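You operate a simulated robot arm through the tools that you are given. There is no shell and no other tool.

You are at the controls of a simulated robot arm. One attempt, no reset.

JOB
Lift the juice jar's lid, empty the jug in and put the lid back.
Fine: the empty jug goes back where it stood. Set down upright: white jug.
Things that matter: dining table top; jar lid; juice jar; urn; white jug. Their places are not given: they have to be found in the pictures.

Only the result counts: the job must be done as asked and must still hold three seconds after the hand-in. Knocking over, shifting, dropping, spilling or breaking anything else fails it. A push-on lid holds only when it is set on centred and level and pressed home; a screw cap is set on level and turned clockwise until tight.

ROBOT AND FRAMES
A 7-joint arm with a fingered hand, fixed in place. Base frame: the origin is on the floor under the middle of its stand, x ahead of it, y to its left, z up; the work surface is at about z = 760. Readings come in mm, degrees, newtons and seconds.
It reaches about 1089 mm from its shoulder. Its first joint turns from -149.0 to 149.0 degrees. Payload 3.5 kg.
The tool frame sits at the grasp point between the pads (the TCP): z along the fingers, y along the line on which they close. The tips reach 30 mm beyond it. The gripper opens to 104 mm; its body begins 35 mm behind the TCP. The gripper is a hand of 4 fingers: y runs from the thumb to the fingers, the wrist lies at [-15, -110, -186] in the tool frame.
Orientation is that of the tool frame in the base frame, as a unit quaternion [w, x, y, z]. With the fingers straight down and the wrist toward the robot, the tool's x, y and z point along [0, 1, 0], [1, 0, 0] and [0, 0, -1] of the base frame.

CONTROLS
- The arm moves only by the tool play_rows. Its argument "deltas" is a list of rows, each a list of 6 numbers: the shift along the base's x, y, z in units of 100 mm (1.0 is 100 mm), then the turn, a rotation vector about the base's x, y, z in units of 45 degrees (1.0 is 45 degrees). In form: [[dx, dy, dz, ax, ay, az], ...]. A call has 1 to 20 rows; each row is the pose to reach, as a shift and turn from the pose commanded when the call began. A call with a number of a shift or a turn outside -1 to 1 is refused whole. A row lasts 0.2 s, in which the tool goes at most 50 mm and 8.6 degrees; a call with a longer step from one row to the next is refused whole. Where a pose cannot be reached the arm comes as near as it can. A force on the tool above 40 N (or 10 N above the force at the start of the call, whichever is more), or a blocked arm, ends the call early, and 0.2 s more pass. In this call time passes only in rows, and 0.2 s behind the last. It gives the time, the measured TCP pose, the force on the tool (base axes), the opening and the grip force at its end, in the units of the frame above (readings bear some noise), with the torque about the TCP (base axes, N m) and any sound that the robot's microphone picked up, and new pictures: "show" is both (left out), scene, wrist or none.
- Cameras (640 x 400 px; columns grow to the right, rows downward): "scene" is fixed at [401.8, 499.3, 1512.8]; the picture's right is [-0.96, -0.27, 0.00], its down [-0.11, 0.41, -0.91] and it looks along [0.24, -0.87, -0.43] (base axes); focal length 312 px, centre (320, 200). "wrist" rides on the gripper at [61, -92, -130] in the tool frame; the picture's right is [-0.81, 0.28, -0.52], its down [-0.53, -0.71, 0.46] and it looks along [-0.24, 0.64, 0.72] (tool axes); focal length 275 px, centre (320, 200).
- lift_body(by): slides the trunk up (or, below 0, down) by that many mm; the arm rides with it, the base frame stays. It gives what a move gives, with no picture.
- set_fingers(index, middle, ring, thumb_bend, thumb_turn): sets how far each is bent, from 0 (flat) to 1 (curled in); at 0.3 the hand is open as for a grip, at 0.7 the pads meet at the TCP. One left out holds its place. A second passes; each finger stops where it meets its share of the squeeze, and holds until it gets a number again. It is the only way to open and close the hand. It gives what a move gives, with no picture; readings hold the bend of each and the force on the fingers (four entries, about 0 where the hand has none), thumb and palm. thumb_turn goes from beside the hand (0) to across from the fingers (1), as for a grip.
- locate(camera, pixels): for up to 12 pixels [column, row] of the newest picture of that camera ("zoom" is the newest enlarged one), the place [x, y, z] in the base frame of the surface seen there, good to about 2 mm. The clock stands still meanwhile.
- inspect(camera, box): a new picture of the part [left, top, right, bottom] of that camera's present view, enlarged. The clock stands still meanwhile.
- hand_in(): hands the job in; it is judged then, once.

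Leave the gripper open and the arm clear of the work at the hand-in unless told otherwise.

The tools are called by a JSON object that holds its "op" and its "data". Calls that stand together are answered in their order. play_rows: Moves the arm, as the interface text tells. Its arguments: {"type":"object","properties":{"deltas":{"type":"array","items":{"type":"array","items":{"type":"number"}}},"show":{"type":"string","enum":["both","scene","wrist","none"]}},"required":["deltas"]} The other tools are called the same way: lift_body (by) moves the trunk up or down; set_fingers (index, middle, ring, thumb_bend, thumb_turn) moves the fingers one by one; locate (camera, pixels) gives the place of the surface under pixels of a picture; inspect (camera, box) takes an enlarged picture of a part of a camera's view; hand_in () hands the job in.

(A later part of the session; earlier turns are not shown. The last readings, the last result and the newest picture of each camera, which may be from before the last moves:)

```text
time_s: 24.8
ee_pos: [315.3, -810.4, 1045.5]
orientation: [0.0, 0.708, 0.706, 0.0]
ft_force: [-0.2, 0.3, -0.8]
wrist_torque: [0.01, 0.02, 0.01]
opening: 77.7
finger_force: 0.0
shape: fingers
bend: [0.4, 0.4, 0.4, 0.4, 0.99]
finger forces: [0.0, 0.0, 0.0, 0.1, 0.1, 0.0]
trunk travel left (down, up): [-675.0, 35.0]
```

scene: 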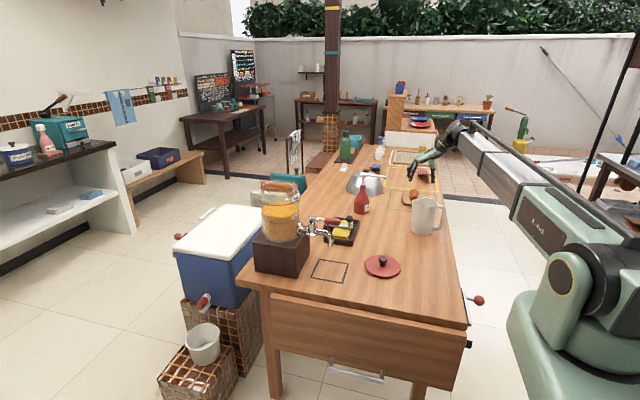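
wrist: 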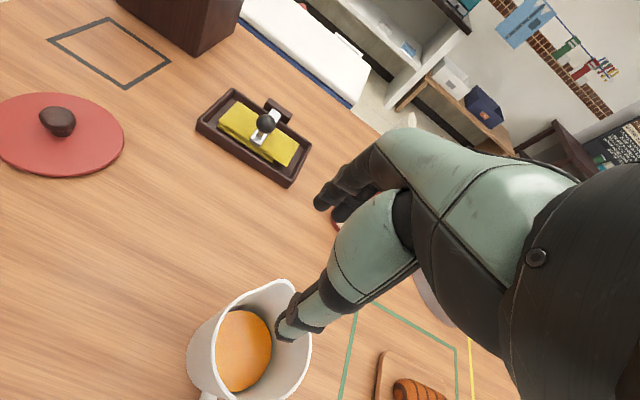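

The jug shows at the lower left with orange juice inside at (240,350). I enlarge it.

{"op": "inspect", "data": {"camera": "wrist", "box": [170, 260, 350, 400]}}

{"op": "locate", "data": {"camera": "wrist", "pixels": [[240, 345], [230, 330], [250, 370], [225, 375], [250, 285], [290, 282], [193, 345], [310, 345], [205, 395], [290, 380], [57, 118], [60, 135]]}}

```text
2.86 times, centred on (260, 330) of wrist
```

zoom: 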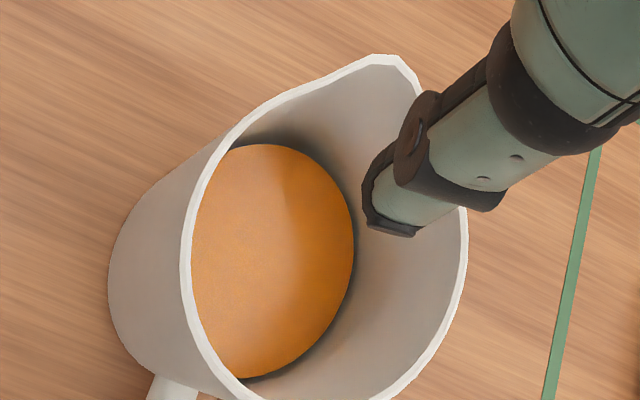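

```text
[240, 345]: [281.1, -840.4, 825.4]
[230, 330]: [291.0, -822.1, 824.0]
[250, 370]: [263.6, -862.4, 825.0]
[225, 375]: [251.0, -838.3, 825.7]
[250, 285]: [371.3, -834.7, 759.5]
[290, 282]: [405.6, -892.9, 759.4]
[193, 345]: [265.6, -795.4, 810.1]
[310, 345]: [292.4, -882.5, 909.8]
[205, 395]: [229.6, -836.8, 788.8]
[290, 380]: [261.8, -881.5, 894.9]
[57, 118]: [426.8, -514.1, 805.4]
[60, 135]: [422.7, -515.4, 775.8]
```

Juice level z≈825 (about 60 mm deep). Jug axis (284,−839). I back off towards the robot and turn the hand so fingers point −y and 20° down (turn −70° about x).

{"op": "play_rows", "data": {"deltas": [[-0.05, 0.16, 0, -0.167, 0, 0], [-0.11, 0.33, 0, -0.333, 0, 0], [-0.16, 0.5, 0, -0.5, 0, 0], [-0.22, 0.66, 0, -0.667, 0, 0], [-0.28, 0.83, 0, -0.833, 0, 0], [-0.33, 1.0, 0, -1.0, 0, 0]], "show": "none"}}

{"op": "play_rows", "data": {"deltas": [[0, 0, -0.1, -0.14, 0, 0], [0, 0, -0.25, -0.28, 0, 0], [0, 0, -0.4, -0.42, 0, 0], [0, 0, -0.5, -0.556, 0, 0]], "show": "both"}}

```text
time_s: 26.2
ee_pos: [281.7, -709.9, 1041.8]
orientation: [0.271, 0.653, 0.653, -0.271]
ft_force: [0.2, -0.2, 0.2]
wrist_torque: [0.0, 0.01, 0.0]
opening: 77.3
finger_force: 0.2
shape: fingers
bend: [0.4, 0.4, 0.4, 0.4, 0.99]
finger forces: [0.1, 0.0, 0.1, 0.0, 0.1, 0.0]
trunk travel left (down, up): [-675.0, 35.0]
```

```text
time_s: 27.2
ee_pos: [284.0, -709.2, 991.8]
orientation: [0.406, 0.579, 0.579, -0.406]
ft_force: [0.3, -0.4, 0.0]
wrist_torque: [-0.02, -0.01, 0.04]
opening: 77.4
finger_force: 0.0
shape: fingers
bend: [0.4, 0.4, 0.4, 0.4, 0.99]
finger forces: [0.0, 0.1, 0.0, 0.1, 0.1, 0.1]
trunk travel left (down, up): [-675.0, 35.0]
```

scene: 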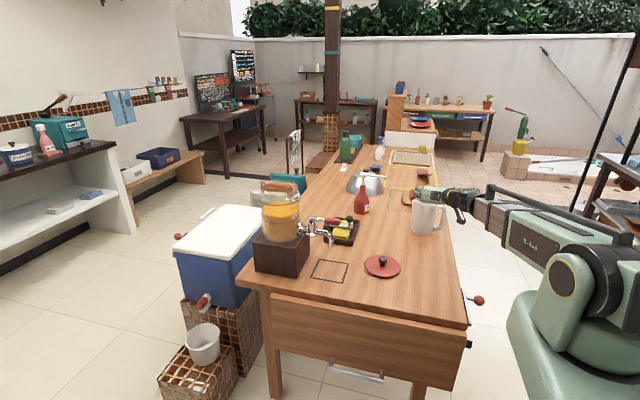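
wrist: 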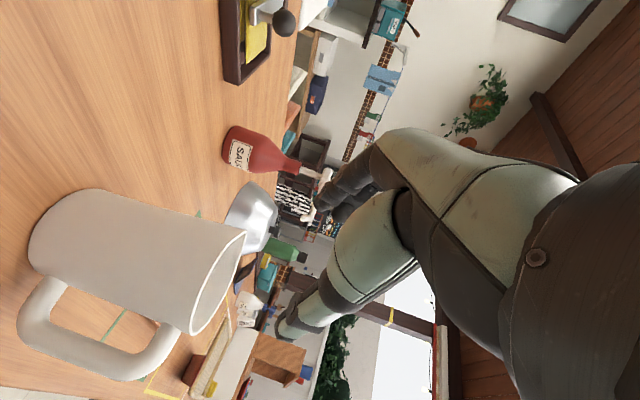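

Orientation is right. The wrist camera now sees the jug and its handle at (90,310). I measure the handle gap from here.

{"op": "inspect", "data": {"camera": "wrist", "box": [0, 170, 260, 400]}}

{"op": "locate", "data": {"camera": "wrist", "pixels": [[35, 320], [28, 310], [48, 330], [70, 365], [130, 368], [170, 340], [100, 300], [140, 200], [60, 215], [240, 235], [192, 330], [120, 250]]}}

```text
1.74 times, centred on (130, 285) of wrist
```

zoom: 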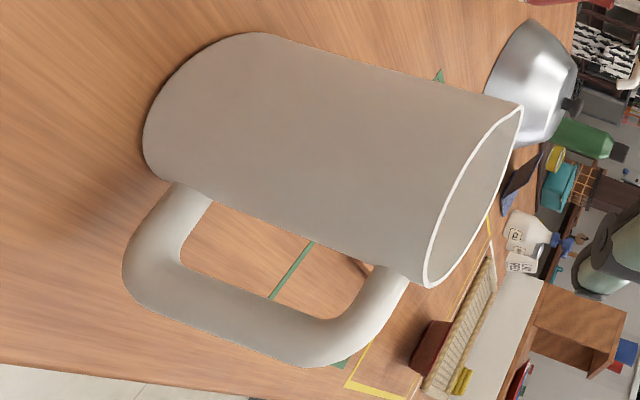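

```text
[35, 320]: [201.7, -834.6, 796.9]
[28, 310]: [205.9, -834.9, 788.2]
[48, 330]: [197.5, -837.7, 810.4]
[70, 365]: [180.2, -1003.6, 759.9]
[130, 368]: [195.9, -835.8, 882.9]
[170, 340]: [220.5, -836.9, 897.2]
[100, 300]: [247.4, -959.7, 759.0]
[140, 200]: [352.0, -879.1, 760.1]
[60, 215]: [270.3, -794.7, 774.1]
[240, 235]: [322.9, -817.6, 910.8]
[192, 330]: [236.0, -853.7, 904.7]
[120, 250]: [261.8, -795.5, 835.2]
```

{"op": "locate", "data": {"camera": "zoom", "pixels": [[250, 303], [253, 296], [240, 330], [285, 340], [300, 318], [290, 235], [300, 240], [320, 248], [200, 210], [175, 255], [360, 290], [340, 310]]}}

```text
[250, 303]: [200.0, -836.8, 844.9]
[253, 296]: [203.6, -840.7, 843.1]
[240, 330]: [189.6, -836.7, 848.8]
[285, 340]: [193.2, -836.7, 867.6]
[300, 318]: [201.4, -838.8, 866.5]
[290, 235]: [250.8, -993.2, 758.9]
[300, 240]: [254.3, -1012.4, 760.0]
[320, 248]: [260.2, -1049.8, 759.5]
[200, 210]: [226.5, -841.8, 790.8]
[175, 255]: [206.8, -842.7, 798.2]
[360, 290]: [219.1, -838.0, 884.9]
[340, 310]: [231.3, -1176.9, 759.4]
```

Handle bar inner edge x≈204, body side x≈239, opening z≈797–884. Thumb at bend 0.3 fits the middle of that gap. I set the fingers wider and lower in front of the jug.

{"op": "set_fingers", "data": {"index": 0.24, "middle": 0.24, "ring": 0.24, "thumb_bend": 0.3, "thumb_turn": 1.0}}

{"op": "play_rows", "data": {"deltas": [[0, 0, -0.25, 0, 0, 0], [0, 0, -0.5, 0, 0, 0], [0, 0, -0.75, 0, 0, 0], [-0.02, 0, -0.9, 0, 0, 0]], "show": "both"}}

{"op": "inspect", "data": {"camera": "scene", "box": [380, 170, 480, 260]}}

```text
time_s: 28.2
ee_pos: [283.2, -710.3, 992.7]
orientation: [0.406, 0.579, 0.579, -0.406]
ft_force: [-0.3, 0.3, -0.6]
wrist_torque: [0.04, 0.03, -0.04]
opening: 111.4
finger_force: 0.2
shape: fingers
bend: [0.24, 0.24, 0.24, 0.3, 0.98]
finger forces: [0.0, 0.0, 0.0, 0.1, 0.1, 0.0]
trunk travel left (down, up): [-675.0, 35.0]
```

```text
time_s: 29.2
ee_pos: [283.9, -715.5, 923.5]
orientation: [0.394, 0.583, 0.587, -0.4]
ft_force: [-0.4, 0.2, -0.5]
wrist_torque: [0.0, -0.01, -0.01]
opening: 111.8
finger_force: 0.0
shape: fingers
bend: [0.24, 0.24, 0.24, 0.3, 0.98]
finger forces: [0.1, 0.1, 0.0, 0.0, 0.0, 0.1]
out of reach, approached as far as the arm can: row 3, 4
trunk travel left (down, up): [-675.0, 35.0]
```

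scene: 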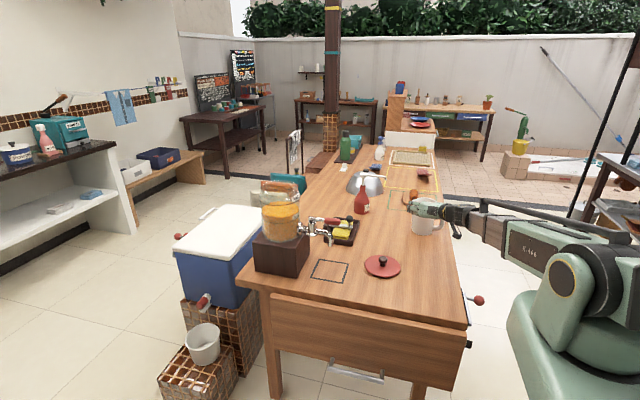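
wrist: 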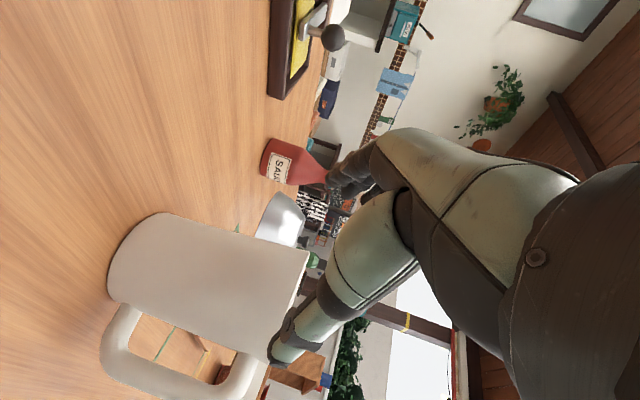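

```text
4.44 times, centred on (430, 215) of scene
```

zoom: 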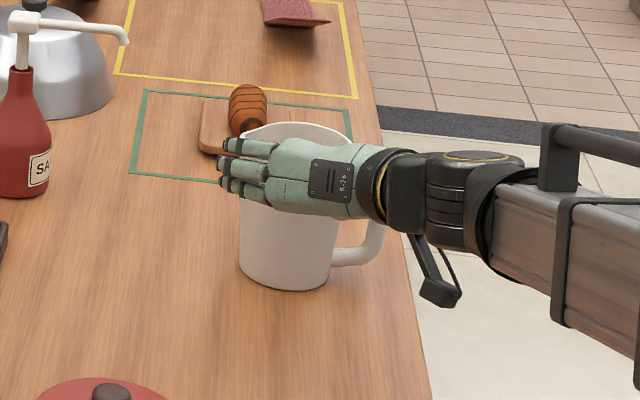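

The arm cannot get lower at this posture; the trunk can slide down instead. First I back up 40 mm to a reachable pose, and check the red ball at (478,300) beside the table for clearance.

{"op": "play_rows", "data": {"deltas": [[0, 0, 0.25, 0, 0, 0], [0, 0, 0.5, 0, 0, 0]], "show": "scene"}}

{"op": "locate", "data": {"camera": "scene", "pixels": [[478, 300], [468, 295], [520, 235], [560, 240], [600, 260], [620, 300], [480, 225], [575, 290], [540, 340], [450, 275]]}}

```text
time_s: 29.8
ee_pos: [281.4, -712.6, 973.7]
orientation: [0.406, 0.58, 0.579, -0.406]
ft_force: [-0.3, -0.1, 0.1]
wrist_torque: [-0.02, -0.01, 0.01]
opening: 111.7
finger_force: 0.0
shape: fingers
bend: [0.24, 0.24, 0.24, 0.3, 0.98]
finger forces: [0.0, 0.0, 0.1, 0.0, 0.0, 0.0]
trunk travel left (down, up): [-675.0, 35.0]
```

scene: 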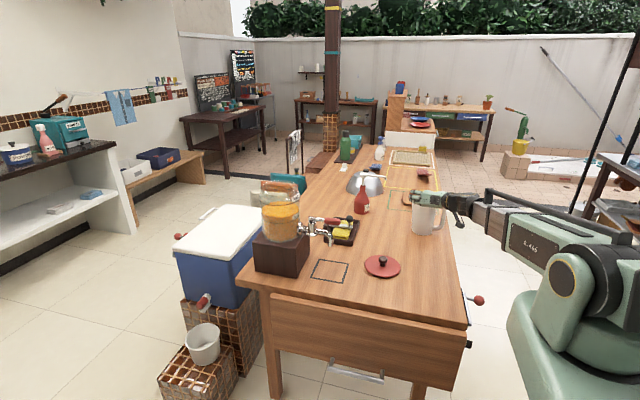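

```text
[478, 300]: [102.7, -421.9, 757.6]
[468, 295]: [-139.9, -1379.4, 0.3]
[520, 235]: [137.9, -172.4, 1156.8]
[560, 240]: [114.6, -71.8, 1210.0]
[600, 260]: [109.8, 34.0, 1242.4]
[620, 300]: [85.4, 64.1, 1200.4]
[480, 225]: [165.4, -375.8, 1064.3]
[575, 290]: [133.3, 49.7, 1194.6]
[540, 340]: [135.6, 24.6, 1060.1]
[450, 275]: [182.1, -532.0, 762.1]
```

Back at z≈974 with the right orientation. Ball top ≈770 and forearm stays far above it. I lower the trunk.

{"op": "lift_body", "data": {"by": -100}}

{"op": "play_rows", "data": {"deltas": [[0, 0, 0, 0, 0, 0]], "show": "both"}}

{"op": "inspect", "data": {"camera": "scene", "box": [380, 180, 480, 270]}}

```text
time_s: 31.1
ee_pos: [282.3, -713.7, 872.9]
orientation: [0.405, 0.579, 0.579, -0.406]
ft_force: [-0.5, 0.2, 0.7]
wrist_torque: [0.03, -0.01, -0.01]
opening: 111.4
finger_force: 0.0
shape: fingers
bend: [0.24, 0.24, 0.24, 0.3, 0.98]
finger forces: [0.1, 0.0, 0.0, 0.0, 0.0, 0.1]
trunk travel left (down, up): [-575.0, 135.0]
```

```text
time_s: 31.5
ee_pos: [283.0, -712.7, 872.7]
orientation: [0.406, 0.578, 0.579, -0.407]
ft_force: [-0.2, -0.5, -0.2]
wrist_torque: [0.04, 0.0, 0.01]
opening: 111.3
finger_force: 0.1
shape: fingers
bend: [0.24, 0.24, 0.24, 0.3, 0.98]
finger forces: [0.0, 0.0, 0.1, 0.0, 0.1, 0.1]
trunk travel left (down, up): [-575.0, 135.0]
```

scene: 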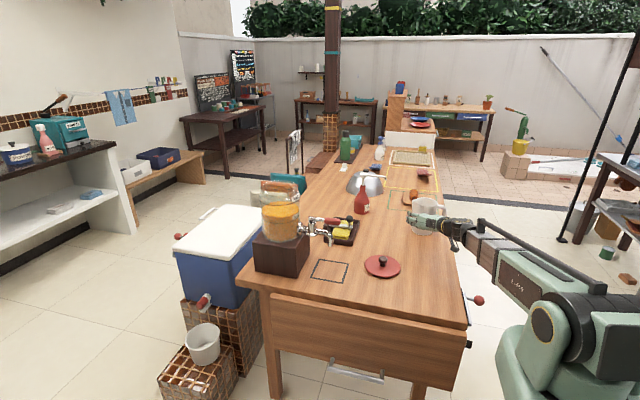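
wrist: 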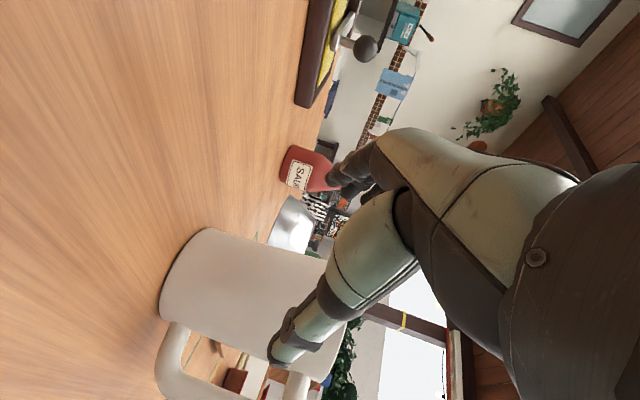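

```text
4.44 times, centred on (430, 225) of scene
```

zoom: 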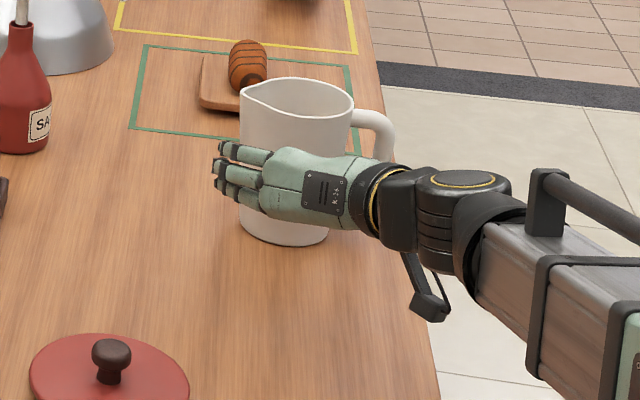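

Lower another 37 mm to grip height z≈836.

{"op": "lift_body", "data": {"by": -37}}

{"op": "play_rows", "data": {"deltas": [[0, -0.1, 0, 0, 0, 0], [0, -0.2, 0, 0, 0, 0], [0, -0.3, 0, 0, 0, 0]], "show": "both"}}

{"op": "inspect", "data": {"camera": "wrist", "box": [150, 180, 400, 400]}}

{"op": "inspect", "data": {"camera": "scene", "box": [390, 180, 470, 260]}}

```text
time_s: 32.3
ee_pos: [282.2, -713.6, 837.3]
orientation: [0.405, 0.579, 0.58, -0.405]
ft_force: [-1.1, 0.9, 0.1]
wrist_torque: [-0.01, 0.02, 0.01]
opening: 111.6
finger_force: 0.0
shape: fingers
bend: [0.24, 0.24, 0.24, 0.3, 0.98]
finger forces: [0.0, 0.0, 0.0, 0.0, 0.1, 0.0]
trunk travel left (down, up): [-538.0, 172.0]
```

```text
time_s: 33.1
ee_pos: [283.3, -744.0, 838.1]
orientation: [0.406, 0.579, 0.58, -0.405]
ft_force: [-1.5, -0.3, -0.2]
wrist_torque: [0.03, -0.01, 0.02]
opening: 111.4
finger_force: 0.1
shape: fingers
bend: [0.24, 0.24, 0.24, 0.3, 0.98]
finger forces: [0.0, 0.0, 0.1, 0.0, 0.0, 0.0]
trunk travel left (down, up): [-538.0, 172.0]
```

scene: 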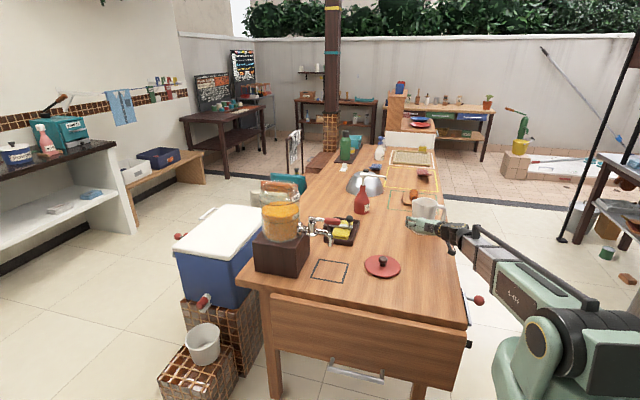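
wrist: 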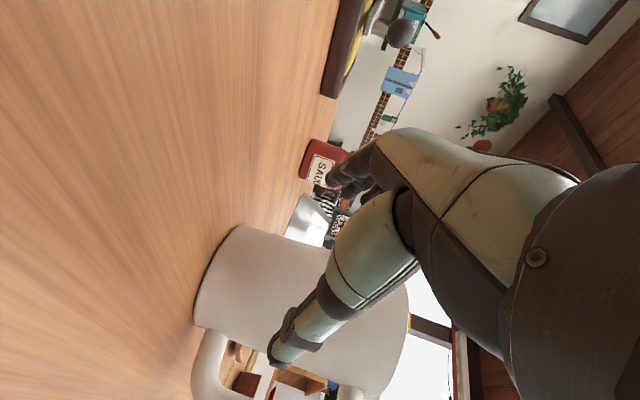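

```text
1.82 times, centred on (275, 290) of wrist
```

zoom: 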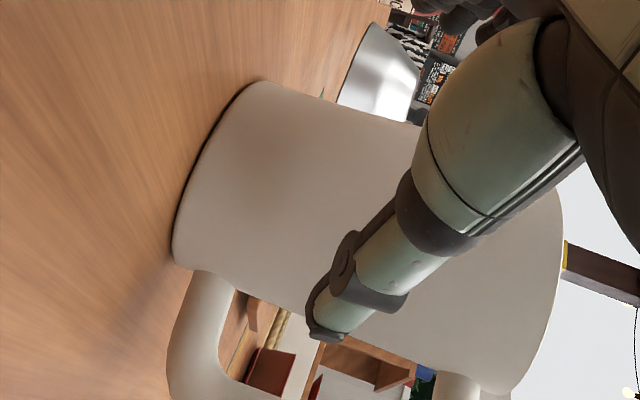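

```text
5.00 times, centred on (430, 220) of scene
```

zoom: 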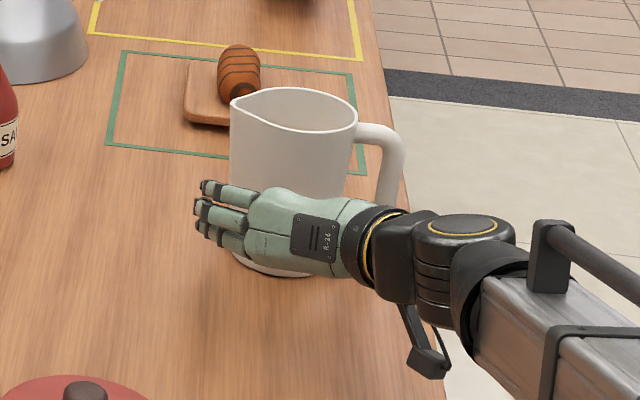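

The thumb points towards the handle gap. I locate the thumb tip at wrist pixel (278,358) and edges to check the alignment before going in.

{"op": "locate", "data": {"camera": "wrist", "pixels": [[278, 360], [285, 350], [300, 345], [290, 330], [340, 300], [300, 365], [320, 340], [210, 370], [250, 300]]}}

{"op": "locate", "data": {"camera": "scene", "pixels": [[410, 222], [409, 228], [412, 219], [416, 230]]}}

```text
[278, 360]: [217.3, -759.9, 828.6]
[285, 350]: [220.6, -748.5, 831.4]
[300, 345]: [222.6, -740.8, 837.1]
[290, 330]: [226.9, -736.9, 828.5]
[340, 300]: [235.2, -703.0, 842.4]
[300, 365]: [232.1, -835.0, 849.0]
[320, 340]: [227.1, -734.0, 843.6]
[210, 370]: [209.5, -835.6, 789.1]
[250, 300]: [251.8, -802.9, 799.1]
```

```text
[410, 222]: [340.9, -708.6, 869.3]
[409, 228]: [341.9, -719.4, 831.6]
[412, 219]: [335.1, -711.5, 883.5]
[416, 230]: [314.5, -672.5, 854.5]
```

{"op": "inspect", "data": {"camera": "wrist", "box": [190, 290, 350, 400]}}

```text
3.64 times, centred on (270, 345) of wrist
```

zoom: 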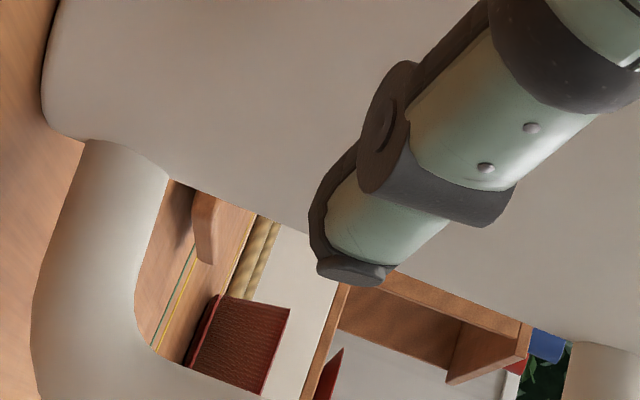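

{"op": "locate", "data": {"camera": "zoom", "pixels": [[180, 175], [220, 193], [260, 208], [295, 222], [420, 270], [460, 288], [500, 303], [545, 320], [145, 300], [150, 330], [180, 360], [160, 190]]}}

```text
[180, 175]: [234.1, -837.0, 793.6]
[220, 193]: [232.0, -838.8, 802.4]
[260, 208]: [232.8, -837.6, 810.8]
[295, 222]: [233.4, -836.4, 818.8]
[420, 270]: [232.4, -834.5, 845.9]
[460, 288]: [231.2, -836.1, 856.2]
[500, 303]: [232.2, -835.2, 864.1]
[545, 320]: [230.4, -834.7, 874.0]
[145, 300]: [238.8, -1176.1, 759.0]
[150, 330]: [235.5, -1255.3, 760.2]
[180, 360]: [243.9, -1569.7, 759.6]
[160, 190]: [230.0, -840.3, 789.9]
```

Body side is at x≈232, bar at ≈204, thumb spans about 213–229. I shift 2.5 mm towards −x to centre the thumb in the gap, then go in 40 mm.

{"op": "play_rows", "data": {"deltas": [[-0.025, -0.05, 0, 0, 0, 0], [-0.025, -0.15, 0, 0, 0, 0], [-0.025, -0.25, 0, 0, 0, 0], [-0.025, -0.35, 0, 0, 0, 0], [-0.025, -0.4, 0, 0, 0, 0]], "show": "none"}}

{"op": "inspect", "data": {"camera": "wrist", "box": [190, 270, 350, 400]}}

{"op": "inspect", "data": {"camera": "scene", "box": [390, 180, 470, 260]}}

```text
time_s: 34.3
ee_pos: [278.6, -783.7, 833.9]
orientation: [0.405, 0.579, 0.579, -0.406]
ft_force: [0.3, 0.7, 0.1]
wrist_torque: [0.02, -0.03, 0.01]
opening: 111.4
finger_force: 0.0
shape: fingers
bend: [0.24, 0.24, 0.24, 0.3, 0.98]
finger forces: [0.1, 0.0, 0.1, 0.0, 0.0, 0.0]
trunk travel left (down, up): [-538.0, 172.0]
```

```text
3.08 times, centred on (270, 335) of wrist
```

zoom: 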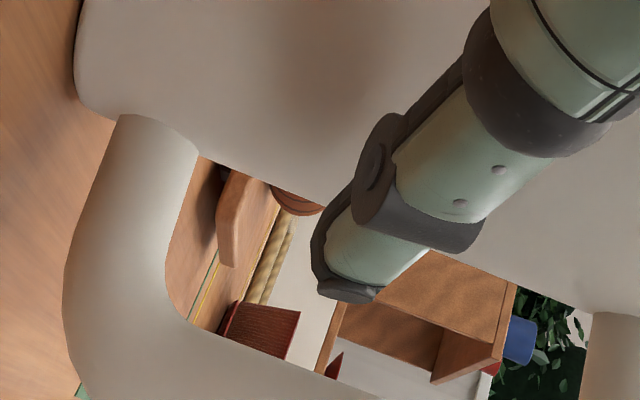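

```text
5.00 times, centred on (430, 220) of scene
```

zoom: 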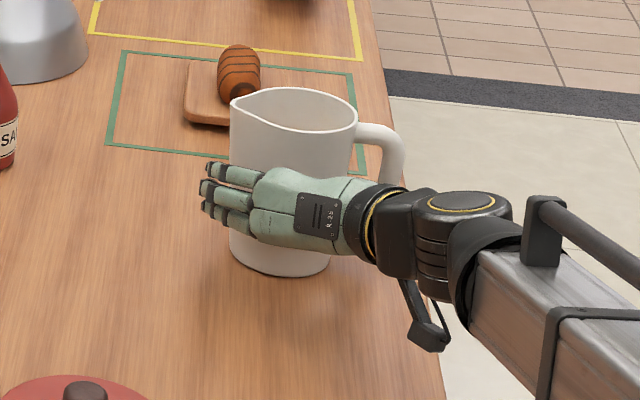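

Thumb tip is entering between bar and body without touching. I go in 25 mm more.

{"op": "play_rows", "data": {"deltas": [[0, -0.08, 0, 0, 0, 0], [0, -0.16, 0, 0, 0, 0], [0, -0.25, 0, 0, 0, 0]], "show": "none"}}

{"op": "inspect", "data": {"camera": "wrist", "box": [190, 270, 350, 400]}}

{"op": "inspect", "data": {"camera": "scene", "box": [390, 180, 470, 260]}}

```text
time_s: 35.1
ee_pos: [278.5, -809.6, 834.6]
orientation: [0.406, 0.579, 0.579, -0.405]
ft_force: [-1.0, -0.5, 0.8]
wrist_torque: [-0.04, 0.02, 0.05]
opening: 111.7
finger_force: 0.0
shape: fingers
bend: [0.24, 0.24, 0.24, 0.3, 0.98]
finger forces: [0.0, 0.1, 0.0, 0.0, 0.0, 0.1]
trunk travel left (down, up): [-538.0, 172.0]
```

```text
3.08 times, centred on (270, 335) of wrist
```

zoom: 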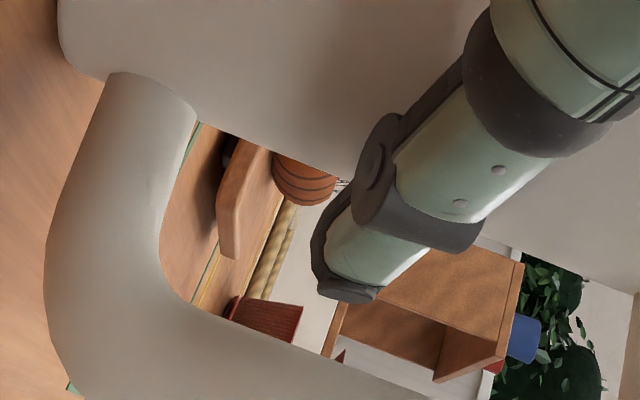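

```text
5.00 times, centred on (430, 220) of scene
```

zoom: 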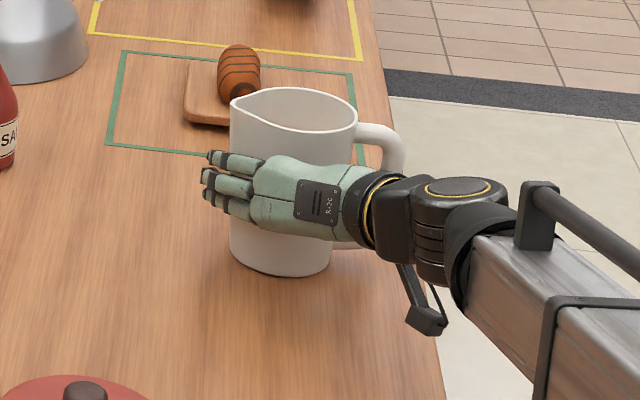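

Thumb is well between bar and body. A further 15 mm, watching palm and thumb forces.

{"op": "play_rows", "data": {"deltas": [[0, -0.05, 0, 0, 0, 0], [0, -0.1, 0, 0, 0, 0], [0, -0.15, 0, 0, 0, 0]], "show": "none"}}

{"op": "inspect", "data": {"camera": "wrist", "box": [190, 200, 400, 400]}}

{"op": "inspect", "data": {"camera": "scene", "box": [390, 180, 470, 260]}}

```text
time_s: 35.9
ee_pos: [279.0, -824.0, 834.9]
orientation: [0.406, 0.579, 0.579, -0.406]
ft_force: [-0.6, -0.8, -0.4]
wrist_torque: [0.03, -0.01, -0.02]
opening: 112.1
finger_force: 0.1
shape: fingers
bend: [0.24, 0.24, 0.24, 0.3, 0.98]
finger forces: [0.0, 0.1, 0.1, 0.0, 0.1, 0.1]
trunk travel left (down, up): [-538.0, 172.0]
```

```text
2.00 times, centred on (295, 300) of wrist
```

zoom: 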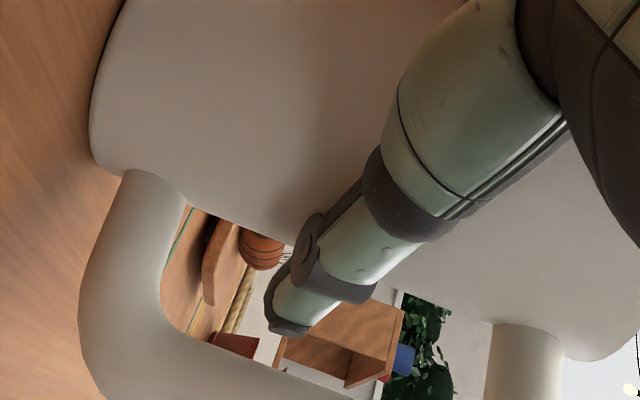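

```text
5.00 times, centred on (430, 220) of scene
```

zoom: 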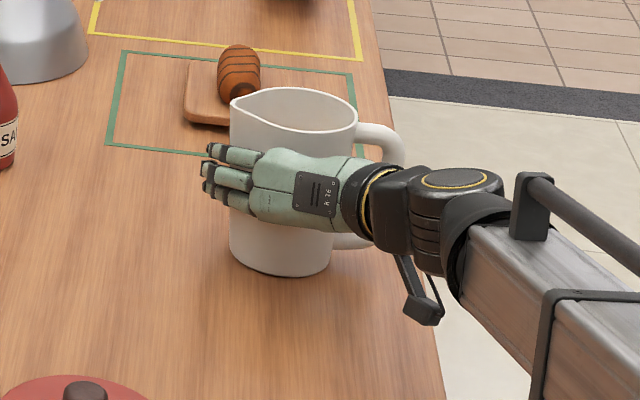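

Still free. Another 10 mm inwards in small steps.

{"op": "play_rows", "data": {"deltas": [[0, -0.03, 0, 0, 0, 0], [0, -0.06, 0, 0, 0, 0], [0, -0.1, 0, 0, 0, 0]], "show": "none"}}

{"op": "inspect", "data": {"camera": "wrist", "box": [190, 200, 400, 400]}}

```text
time_s: 36.7
ee_pos: [278.6, -835.4, 836.2]
orientation: [0.405, 0.58, 0.579, -0.406]
ft_force: [-1.2, 1.3, 0.0]
wrist_torque: [-0.03, 0.03, -0.05]
opening: 112.3
finger_force: 0.6
shape: fingers
bend: [0.24, 0.24, 0.24, 0.3, 0.97]
finger forces: [0.0, 0.0, 0.0, 0.1, 1.2, 0.0]
trunk travel left (down, up): [-538.0, 172.0]
```

```text
2.00 times, centred on (295, 300) of wrist
```

zoom: 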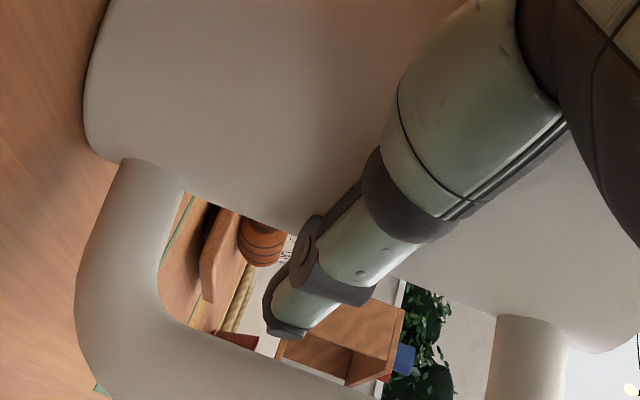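

The thumb just touches (1.2 N). I close fingers and thumb together on the jug.

{"op": "set_fingers", "data": {"index": 0.6, "middle": 0.6, "ring": 0.6, "thumb_bend": 0.6}}

{"op": "inspect", "data": {"camera": "wrist", "box": [190, 200, 400, 400]}}

{"op": "inspect", "data": {"camera": "scene", "box": [390, 180, 470, 260]}}

```text
time_s: 37.7
ee_pos: [279.1, -834.3, 836.6]
orientation: [0.406, 0.58, 0.579, -0.405]
ft_force: [0.8, -1.8, 0.2]
wrist_torque: [0.03, -0.04, 0.02]
opening: 91.4
finger_force: 35.0
shape: fingers
bend: [0.4, 0.46, 0.45, 0.35, 0.98]
finger forces: [15.2, 9.6, 11.2, 0.0, 34.4, 0.1]
trunk travel left (down, up): [-538.0, 172.0]
```

```text
2.00 times, centred on (295, 300) of wrist
```

zoom: 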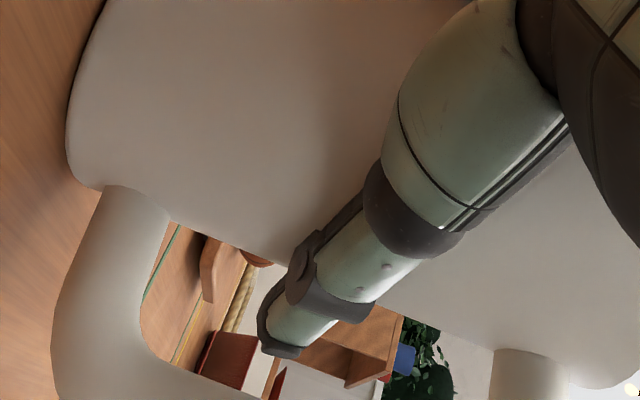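

```text
5.00 times, centred on (430, 220) of scene
```

zoom: 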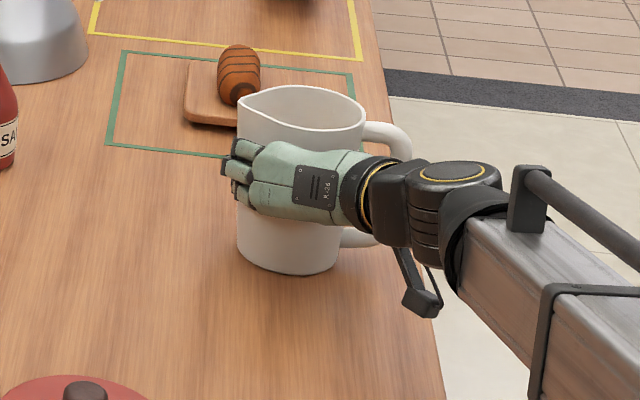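

A firm grip: 35 N. The jug slid a few mm towards −x while closing. I measure how much, to be able to return it exactly to its first place.

{"op": "inspect", "data": {"camera": "scene", "box": [395, 180, 459, 245]}}

```text
6.15 times, centred on (427, 212) of scene
```

zoom: 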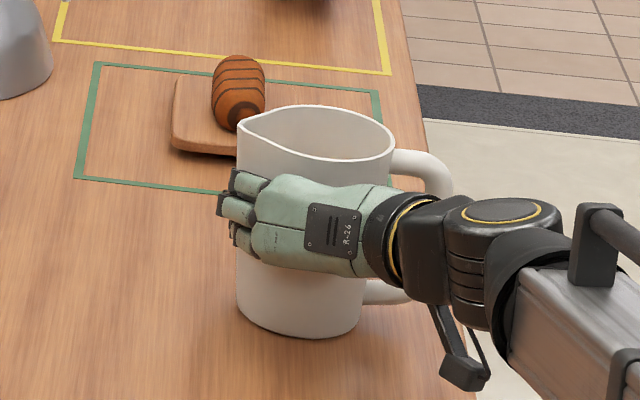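

{"op": "locate", "data": {"camera": "zoom", "pixels": [[241, 124], [393, 150], [300, 106], [305, 157], [300, 334], [240, 305], [360, 322], [405, 160], [445, 180], [380, 290]]}}

```text
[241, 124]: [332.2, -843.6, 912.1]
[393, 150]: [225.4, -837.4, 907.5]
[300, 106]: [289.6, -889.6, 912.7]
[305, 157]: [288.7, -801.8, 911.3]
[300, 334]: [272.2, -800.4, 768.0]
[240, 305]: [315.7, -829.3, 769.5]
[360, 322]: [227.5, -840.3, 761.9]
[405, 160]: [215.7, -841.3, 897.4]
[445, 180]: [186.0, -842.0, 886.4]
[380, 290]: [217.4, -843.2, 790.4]
```

Jug has moved about (−7,−5) mm; noted for the return. Now a small test lift of 10 mm.

{"op": "play_rows", "data": {"deltas": [[0, 0, 0.03, 0, 0, 0], [0, 0, 0.06, 0, 0, 0], [0, 0, 0.1, 0, 0, 0]], "show": "none"}}

{"op": "inspect", "data": {"camera": "scene", "box": [395, 180, 459, 245]}}

```text
time_s: 38.5
ee_pos: [279.1, -833.4, 846.7]
orientation: [0.405, 0.579, 0.579, -0.406]
ft_force: [-0.5, -0.3, -5.5]
wrist_torque: [0.08, -0.06, 0.01]
opening: 91.2
finger_force: 35.2
shape: fingers
bend: [0.4, 0.47, 0.46, 0.35, 0.97]
finger forces: [14.9, 9.2, 10.8, 0.1, 35.4, 0.0]
trunk travel left (down, up): [-538.0, 172.0]
```

```text
6.15 times, centred on (427, 212) of scene
```

zoom: 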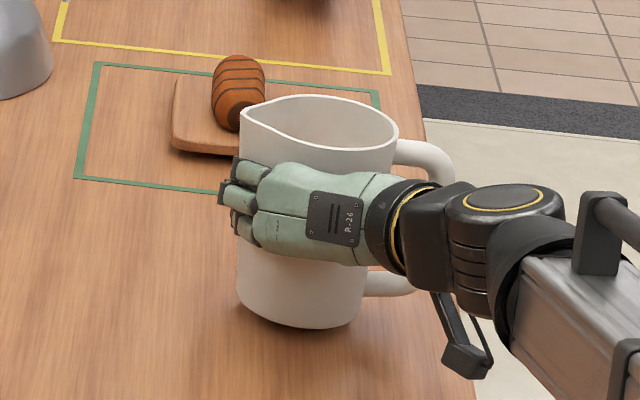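

The jug rises with the hand, weight ≈5.5 N, no slip. I lift further with the trunk.

{"op": "lift_body", "data": {"by": 70}}

{"op": "lift_body", "data": {"by": 100}}

{"op": "play_rows", "data": {"deltas": [[0, 0, 0.0, 0, 0, 0]], "show": "scene"}}

```text
time_s: 39.6
ee_pos: [279.5, -832.3, 916.3]
orientation: [0.406, 0.58, 0.579, -0.405]
ft_force: [0.8, 0.1, -5.4]
wrist_torque: [0.08, -0.09, -0.01]
opening: 91.4
finger_force: 35.5
shape: fingers
bend: [0.4, 0.47, 0.46, 0.35, 0.97]
finger forces: [15.0, 9.1, 10.8, 0.1, 35.4, 0.1]
trunk travel left (down, up): [-608.0, 102.0]
```

```text
time_s: 41.0
ee_pos: [279.1, -832.6, 1015.5]
orientation: [0.405, 0.58, 0.579, -0.405]
ft_force: [0.6, -0.4, -4.7]
wrist_torque: [0.1, -0.11, 0.02]
opening: 91.2
finger_force: 35.5
shape: fingers
bend: [0.4, 0.47, 0.46, 0.35, 0.97]
finger forces: [14.9, 9.3, 10.9, 0.0, 35.5, 0.0]
trunk travel left (down, up): [-708.0, 2.0]
```

```text
time_s: 41.4
ee_pos: [279.9, -833.7, 1016.8]
orientation: [0.406, 0.579, 0.58, -0.405]
ft_force: [0.2, -0.7, -4.6]
wrist_torque: [0.03, -0.06, 0.0]
opening: 91.1
finger_force: 35.0
shape: fingers
bend: [0.4, 0.47, 0.46, 0.35, 0.97]
finger forces: [15.0, 9.2, 11.0, 0.1, 35.6, 0.0]
trunk travel left (down, up): [-708.0, 2.0]
```

scene: 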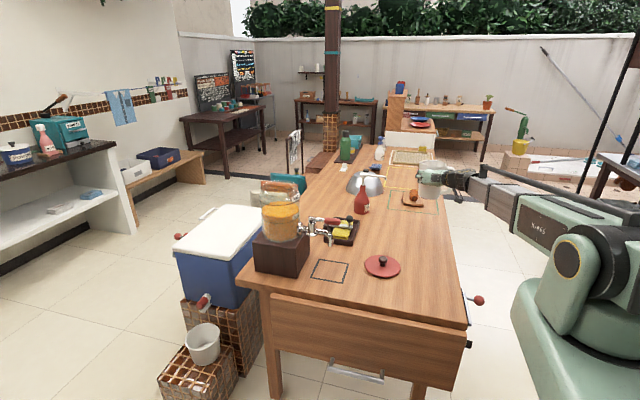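

Jug held steady at z≈1016. I raise it to z≈1200 before crossing to the jar.

{"op": "play_rows", "data": {"deltas": [[0, 0, 0.15, 0, 0, 0], [0, 0, 0.35, 0, 0, 0], [0, 0, 0.55, 0, 0, 0], [0, 0, 0.75, 0, 0, 0], [0, 0, 0.92, 0, 0, 0]], "show": "none"}}

{"op": "play_rows", "data": {"deltas": [[0, 0, 0.15, 0, 0, 0], [0, 0, 0.35, 0, 0, 0], [0, 0, 0.55, 0, 0, 0], [0, 0, 0.75, 0, 0, 0], [0, 0, 0.92, 0, 0, 0]], "show": "scene"}}

```text
time_s: 42.5
ee_pos: [280.5, -833.3, 1108.4]
orientation: [0.405, 0.579, 0.579, -0.406]
ft_force: [0.9, -0.7, -4.6]
wrist_torque: [0.06, -0.1, -0.01]
opening: 91.2
finger_force: 35.6
shape: fingers
bend: [0.4, 0.47, 0.46, 0.35, 0.97]
finger forces: [15.0, 9.2, 10.9, 0.1, 35.5, 0.0]
trunk travel left (down, up): [-708.0, 2.0]
```

```text
time_s: 43.8
ee_pos: [280.8, -831.7, 1201.5]
orientation: [0.406, 0.579, 0.579, -0.405]
ft_force: [-0.5, -0.6, -5.2]
wrist_torque: [0.01, -0.07, -0.01]
opening: 91.0
finger_force: 35.1
shape: fingers
bend: [0.4, 0.47, 0.46, 0.35, 0.97]
finger forces: [14.9, 9.2, 10.9, 0.0, 35.5, 0.1]
trunk travel left (down, up): [-708.0, 2.0]
```

scene: 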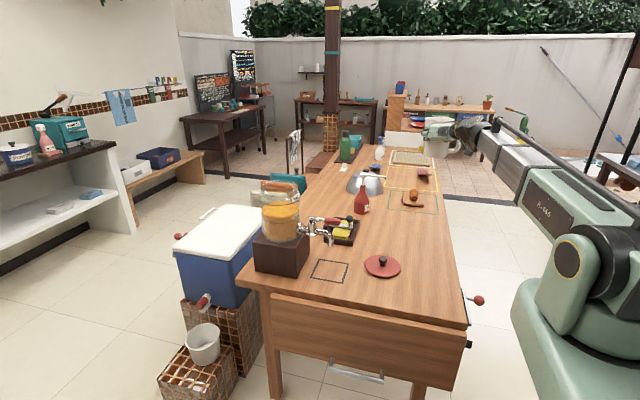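

Now I carry the jug across, turning it gradually (+40° about z in total), staying high.

{"op": "play_rows", "data": {"deltas": [[0.15, 0.11, 0.05, 0, 0, 0.03], [0.38, 0.29, 0.1, 0, 0, 0.075], [0.62, 0.47, 0.15, 0, 0, 0.12], [0.8, 0.6, 0.2, 0, 0, 0.16], [0.92, 0.7, 0.2, 0, 0, 0.178]], "show": "none"}}

{"op": "play_rows", "data": {"deltas": [[0.15, 0.11, 0, 0, 0, 0.03], [0.38, 0.29, 0, 0, 0, 0.075], [0.62, 0.47, 0, 0, 0, 0.12], [0.8, 0.6, 0, 0, 0, 0.16], [0.92, 0.7, 0, 0, 0, 0.178]], "show": "none"}}

{"op": "play_rows", "data": {"deltas": [[0.15, 0.11, 0, 0, 0, 0.03], [0.38, 0.29, 0, 0, 0, 0.075], [0.62, 0.47, 0, 0, 0, 0.12], [0.8, 0.6, 0, 0, 0, 0.16], [0.92, 0.7, 0, 0, 0, 0.178]], "show": "scene"}}

```text
time_s: 45.0
ee_pos: [371.7, -765.2, 1220.0]
orientation: [0.433, 0.537, 0.619, -0.376]
ft_force: [-0.1, -0.2, -4.3]
wrist_torque: [0.06, -0.1, -0.01]
opening: 91.3
finger_force: 35.4
shape: fingers
bend: [0.4, 0.47, 0.46, 0.35, 0.97]
finger forces: [14.9, 9.1, 11.0, 0.0, 35.5, 0.1]
trunk travel left (down, up): [-708.0, 2.0]
```

```text
time_s: 46.1
ee_pos: [462.4, -693.4, 1220.3]
orientation: [0.458, 0.493, 0.654, -0.345]
ft_force: [0.9, 0.2, -3.8]
wrist_torque: [0.09, -0.07, -0.02]
opening: 91.3
finger_force: 35.3
shape: fingers
bend: [0.4, 0.47, 0.46, 0.35, 0.97]
finger forces: [14.8, 9.2, 11.0, 0.0, 35.4, 0.1]
trunk travel left (down, up): [-708.0, 2.0]
```

```text
time_s: 47.4
ee_pos: [555.7, -622.6, 1221.2]
orientation: [0.481, 0.446, 0.687, -0.312]
ft_force: [-0.6, -0.1, -5.2]
wrist_torque: [0.1, -0.04, -0.03]
opening: 91.2
finger_force: 35.0
shape: fingers
bend: [0.4, 0.47, 0.46, 0.35, 0.97]
finger forces: [15.0, 9.1, 11.1, 0.1, 35.2, 0.0]
trunk travel left (down, up): [-708.0, 2.0]
```

scene: 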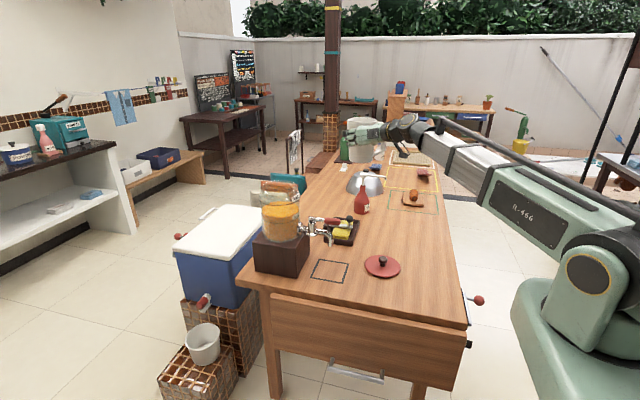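

Yaw so far 24°, everything steady. Two more moves bring it beside the jar with full 40° yaw, jug base still above the jar rim.

{"op": "play_rows", "data": {"deltas": [[0.15, 0.11, 0, 0, 0, 0.03], [0.38, 0.29, 0, 0, 0, 0.075], [0.62, 0.47, 0, 0, 0, 0.12], [0.8, 0.6, 0, 0, 0, 0.16], [0.92, 0.7, 0, 0, 0, 0.178]], "show": "none"}}

{"op": "play_rows", "data": {"deltas": [[0.15, 0.11, 0, 0, 0, 0.04], [0.35, 0.25, 0, 0, 0, 0.09], [0.53, 0.38, 0, 0, 0, 0.14], [0.65, 0.46, 0, 0, 0, 0.178], [0.71, 0.503, 0, 0, 0, 0.178]], "show": "both"}}

{"op": "inspect", "data": {"camera": "scene", "box": [230, 90, 370, 230]}}

```text
time_s: 48.5
ee_pos: [648.7, -552.4, 1220.5]
orientation: [0.502, 0.396, 0.717, -0.278]
ft_force: [-0.4, 0.1, -4.4]
wrist_torque: [0.09, -0.08, -0.01]
opening: 91.0
finger_force: 35.1
shape: fingers
bend: [0.4, 0.47, 0.46, 0.35, 0.97]
finger forces: [14.9, 9.1, 11.1, 0.0, 35.2, 0.0]
trunk travel left (down, up): [-708.0, 2.0]
```

```text
time_s: 49.8
ee_pos: [719.2, -501.3, 1218.9]
orientation: [0.52, 0.346, 0.742, -0.242]
ft_force: [0.3, 0.1, -4.4]
wrist_torque: [0.13, -0.03, -0.03]
opening: 91.3
finger_force: 35.3
shape: fingers
bend: [0.4, 0.47, 0.46, 0.35, 0.97]
finger forces: [14.9, 9.1, 11.3, 0.0, 35.2, 0.1]
trunk travel left (down, up): [-708.0, 2.0]
```

scene: 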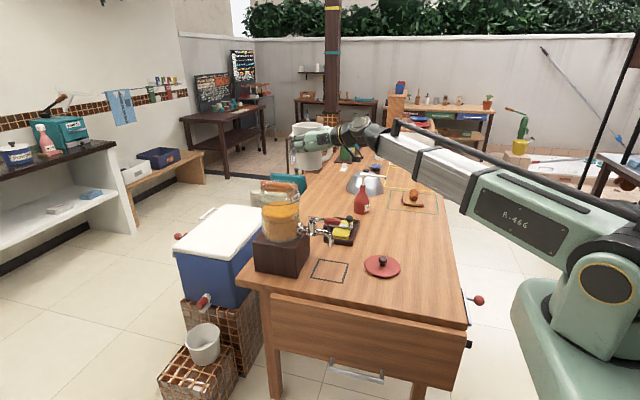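
wrist: 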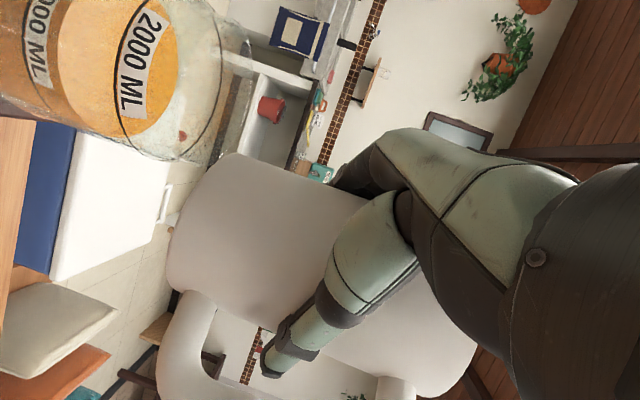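

```text
2.86 times, centred on (300, 160) of scene
```

zoom: 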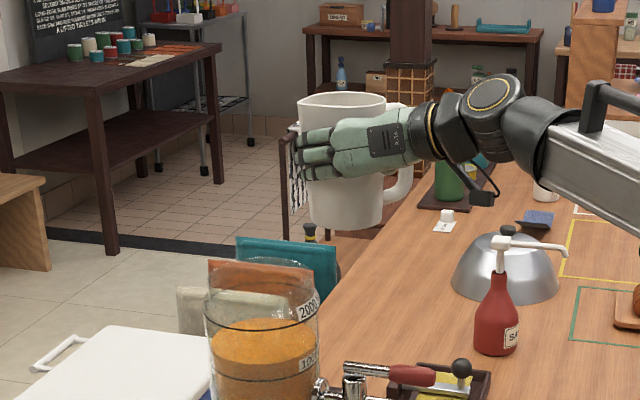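

I zoom in on the jug's rim here to check where the spout lip really is.

{"op": "inspect", "data": {"camera": "scene", "box": [285, 105, 355, 175]}}

```text
5.71 times, centred on (320, 140) of scene
```

zoom: 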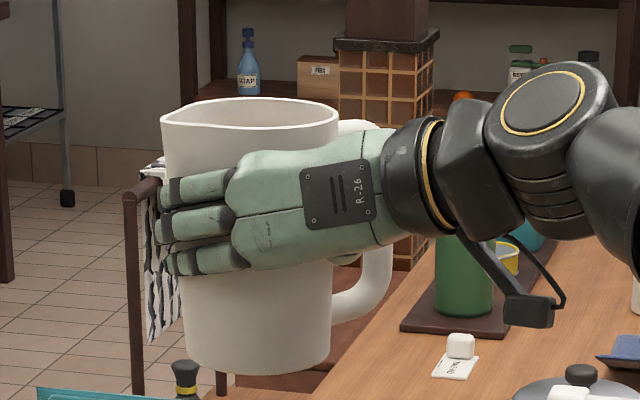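

{"op": "locate", "data": {"camera": "zoom", "pixels": [[163, 118], [170, 122], [200, 125], [250, 128], [300, 124], [336, 112], [250, 100], [190, 340], [260, 366], [310, 355], [168, 195], [165, 230]]}}

```text
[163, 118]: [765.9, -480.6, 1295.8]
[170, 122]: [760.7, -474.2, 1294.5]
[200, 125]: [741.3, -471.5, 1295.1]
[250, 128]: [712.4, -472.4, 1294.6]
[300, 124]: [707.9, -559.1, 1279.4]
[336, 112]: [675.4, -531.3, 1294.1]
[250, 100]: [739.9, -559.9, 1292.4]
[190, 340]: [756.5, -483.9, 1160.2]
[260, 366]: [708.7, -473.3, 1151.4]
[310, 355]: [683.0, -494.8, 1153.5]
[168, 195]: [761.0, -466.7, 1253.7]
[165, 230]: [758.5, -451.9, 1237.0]
```

The lip is at (766,−477,1295), as computed. I tilt the jug to 45° about the axis (−0.643,0.766,0); juice does not reach the lip yet at that angle.

{"op": "play_rows", "data": {"deltas": [[0, 0, -0.03, -0.064, 0.077, 0], [0, 0, -0.06, -0.129, 0.153, 0], [0, 0, -0.1, -0.193, 0.23, 0], [0, 0, -0.13, -0.257, 0.306, 0], [0, 0, -0.16, -0.322, 0.383, 0], [0, 0, -0.2, -0.386, 0.46, 0], [0, 0, -0.22, -0.45, 0.536, 0], [0, 0, -0.25, -0.514, 0.613, 0], [0, 0, -0.28, -0.579, 0.689, 0], [0, 0, -0.3, -0.643, 0.766, 0]], "show": "both"}}

{"op": "inspect", "data": {"camera": "scene", "box": [240, 110, 350, 220]}}

```text
time_s: 52.0
ee_pos: [718.4, -502.7, 1189.5]
orientation: [0.347, 0.12, 0.779, -0.508]
ft_force: [-0.7, 0.0, -5.6]
wrist_torque: [0.12, -0.05, 0.03]
opening: 90.7
finger_force: 35.1
shape: fingers
bend: [0.4, 0.47, 0.46, 0.35, 0.97]
finger forces: [16.0, 9.5, 11.6, 0.0, 33.7, 0.0]
trunk travel left (down, up): [-708.0, 2.0]
```

scene: 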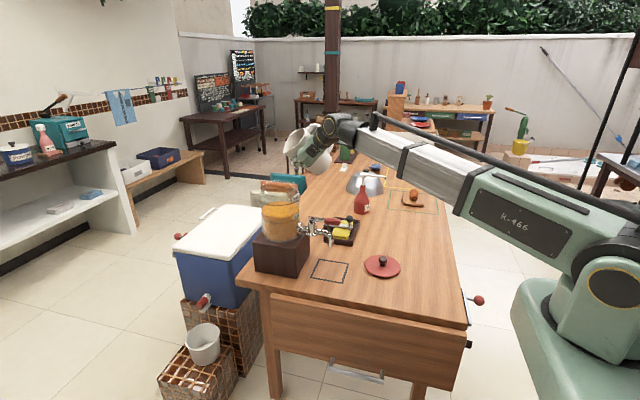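
wrist: 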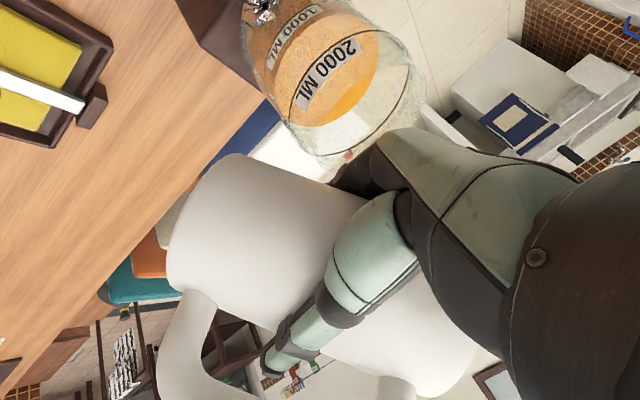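

```text
3.64 times, centred on (295, 165) of scene
```

zoom: 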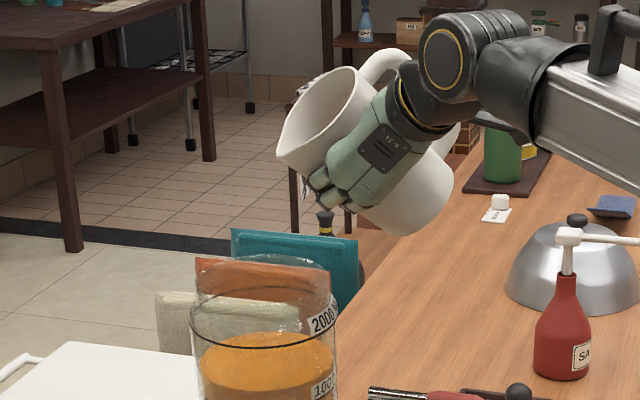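

Tilt 45° and steady; no juice out. I check the lip position (zoom (281,152)) and the fingers' lowest points against the jar rim.

{"op": "locate", "data": {"camera": "zoom", "pixels": [[280, 150], [283, 155], [312, 183], [325, 200], [350, 205], [400, 232], [430, 222], [350, 70], [300, 150]]}}

{"op": "inspect", "data": {"camera": "scene", "box": [265, 130, 325, 190]}}

```text
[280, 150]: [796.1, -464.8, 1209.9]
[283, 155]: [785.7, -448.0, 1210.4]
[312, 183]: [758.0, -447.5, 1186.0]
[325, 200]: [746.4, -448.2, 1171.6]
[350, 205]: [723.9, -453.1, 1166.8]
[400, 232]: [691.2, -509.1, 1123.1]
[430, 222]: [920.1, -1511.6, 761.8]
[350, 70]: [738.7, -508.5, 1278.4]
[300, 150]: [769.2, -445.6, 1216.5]
```

```text
6.67 times, centred on (295, 160) of scene
```

zoom: 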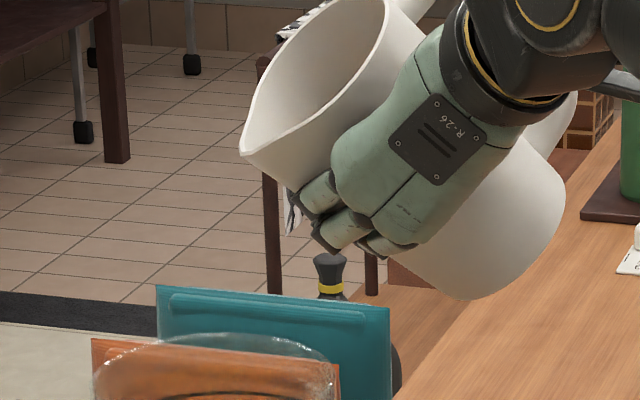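

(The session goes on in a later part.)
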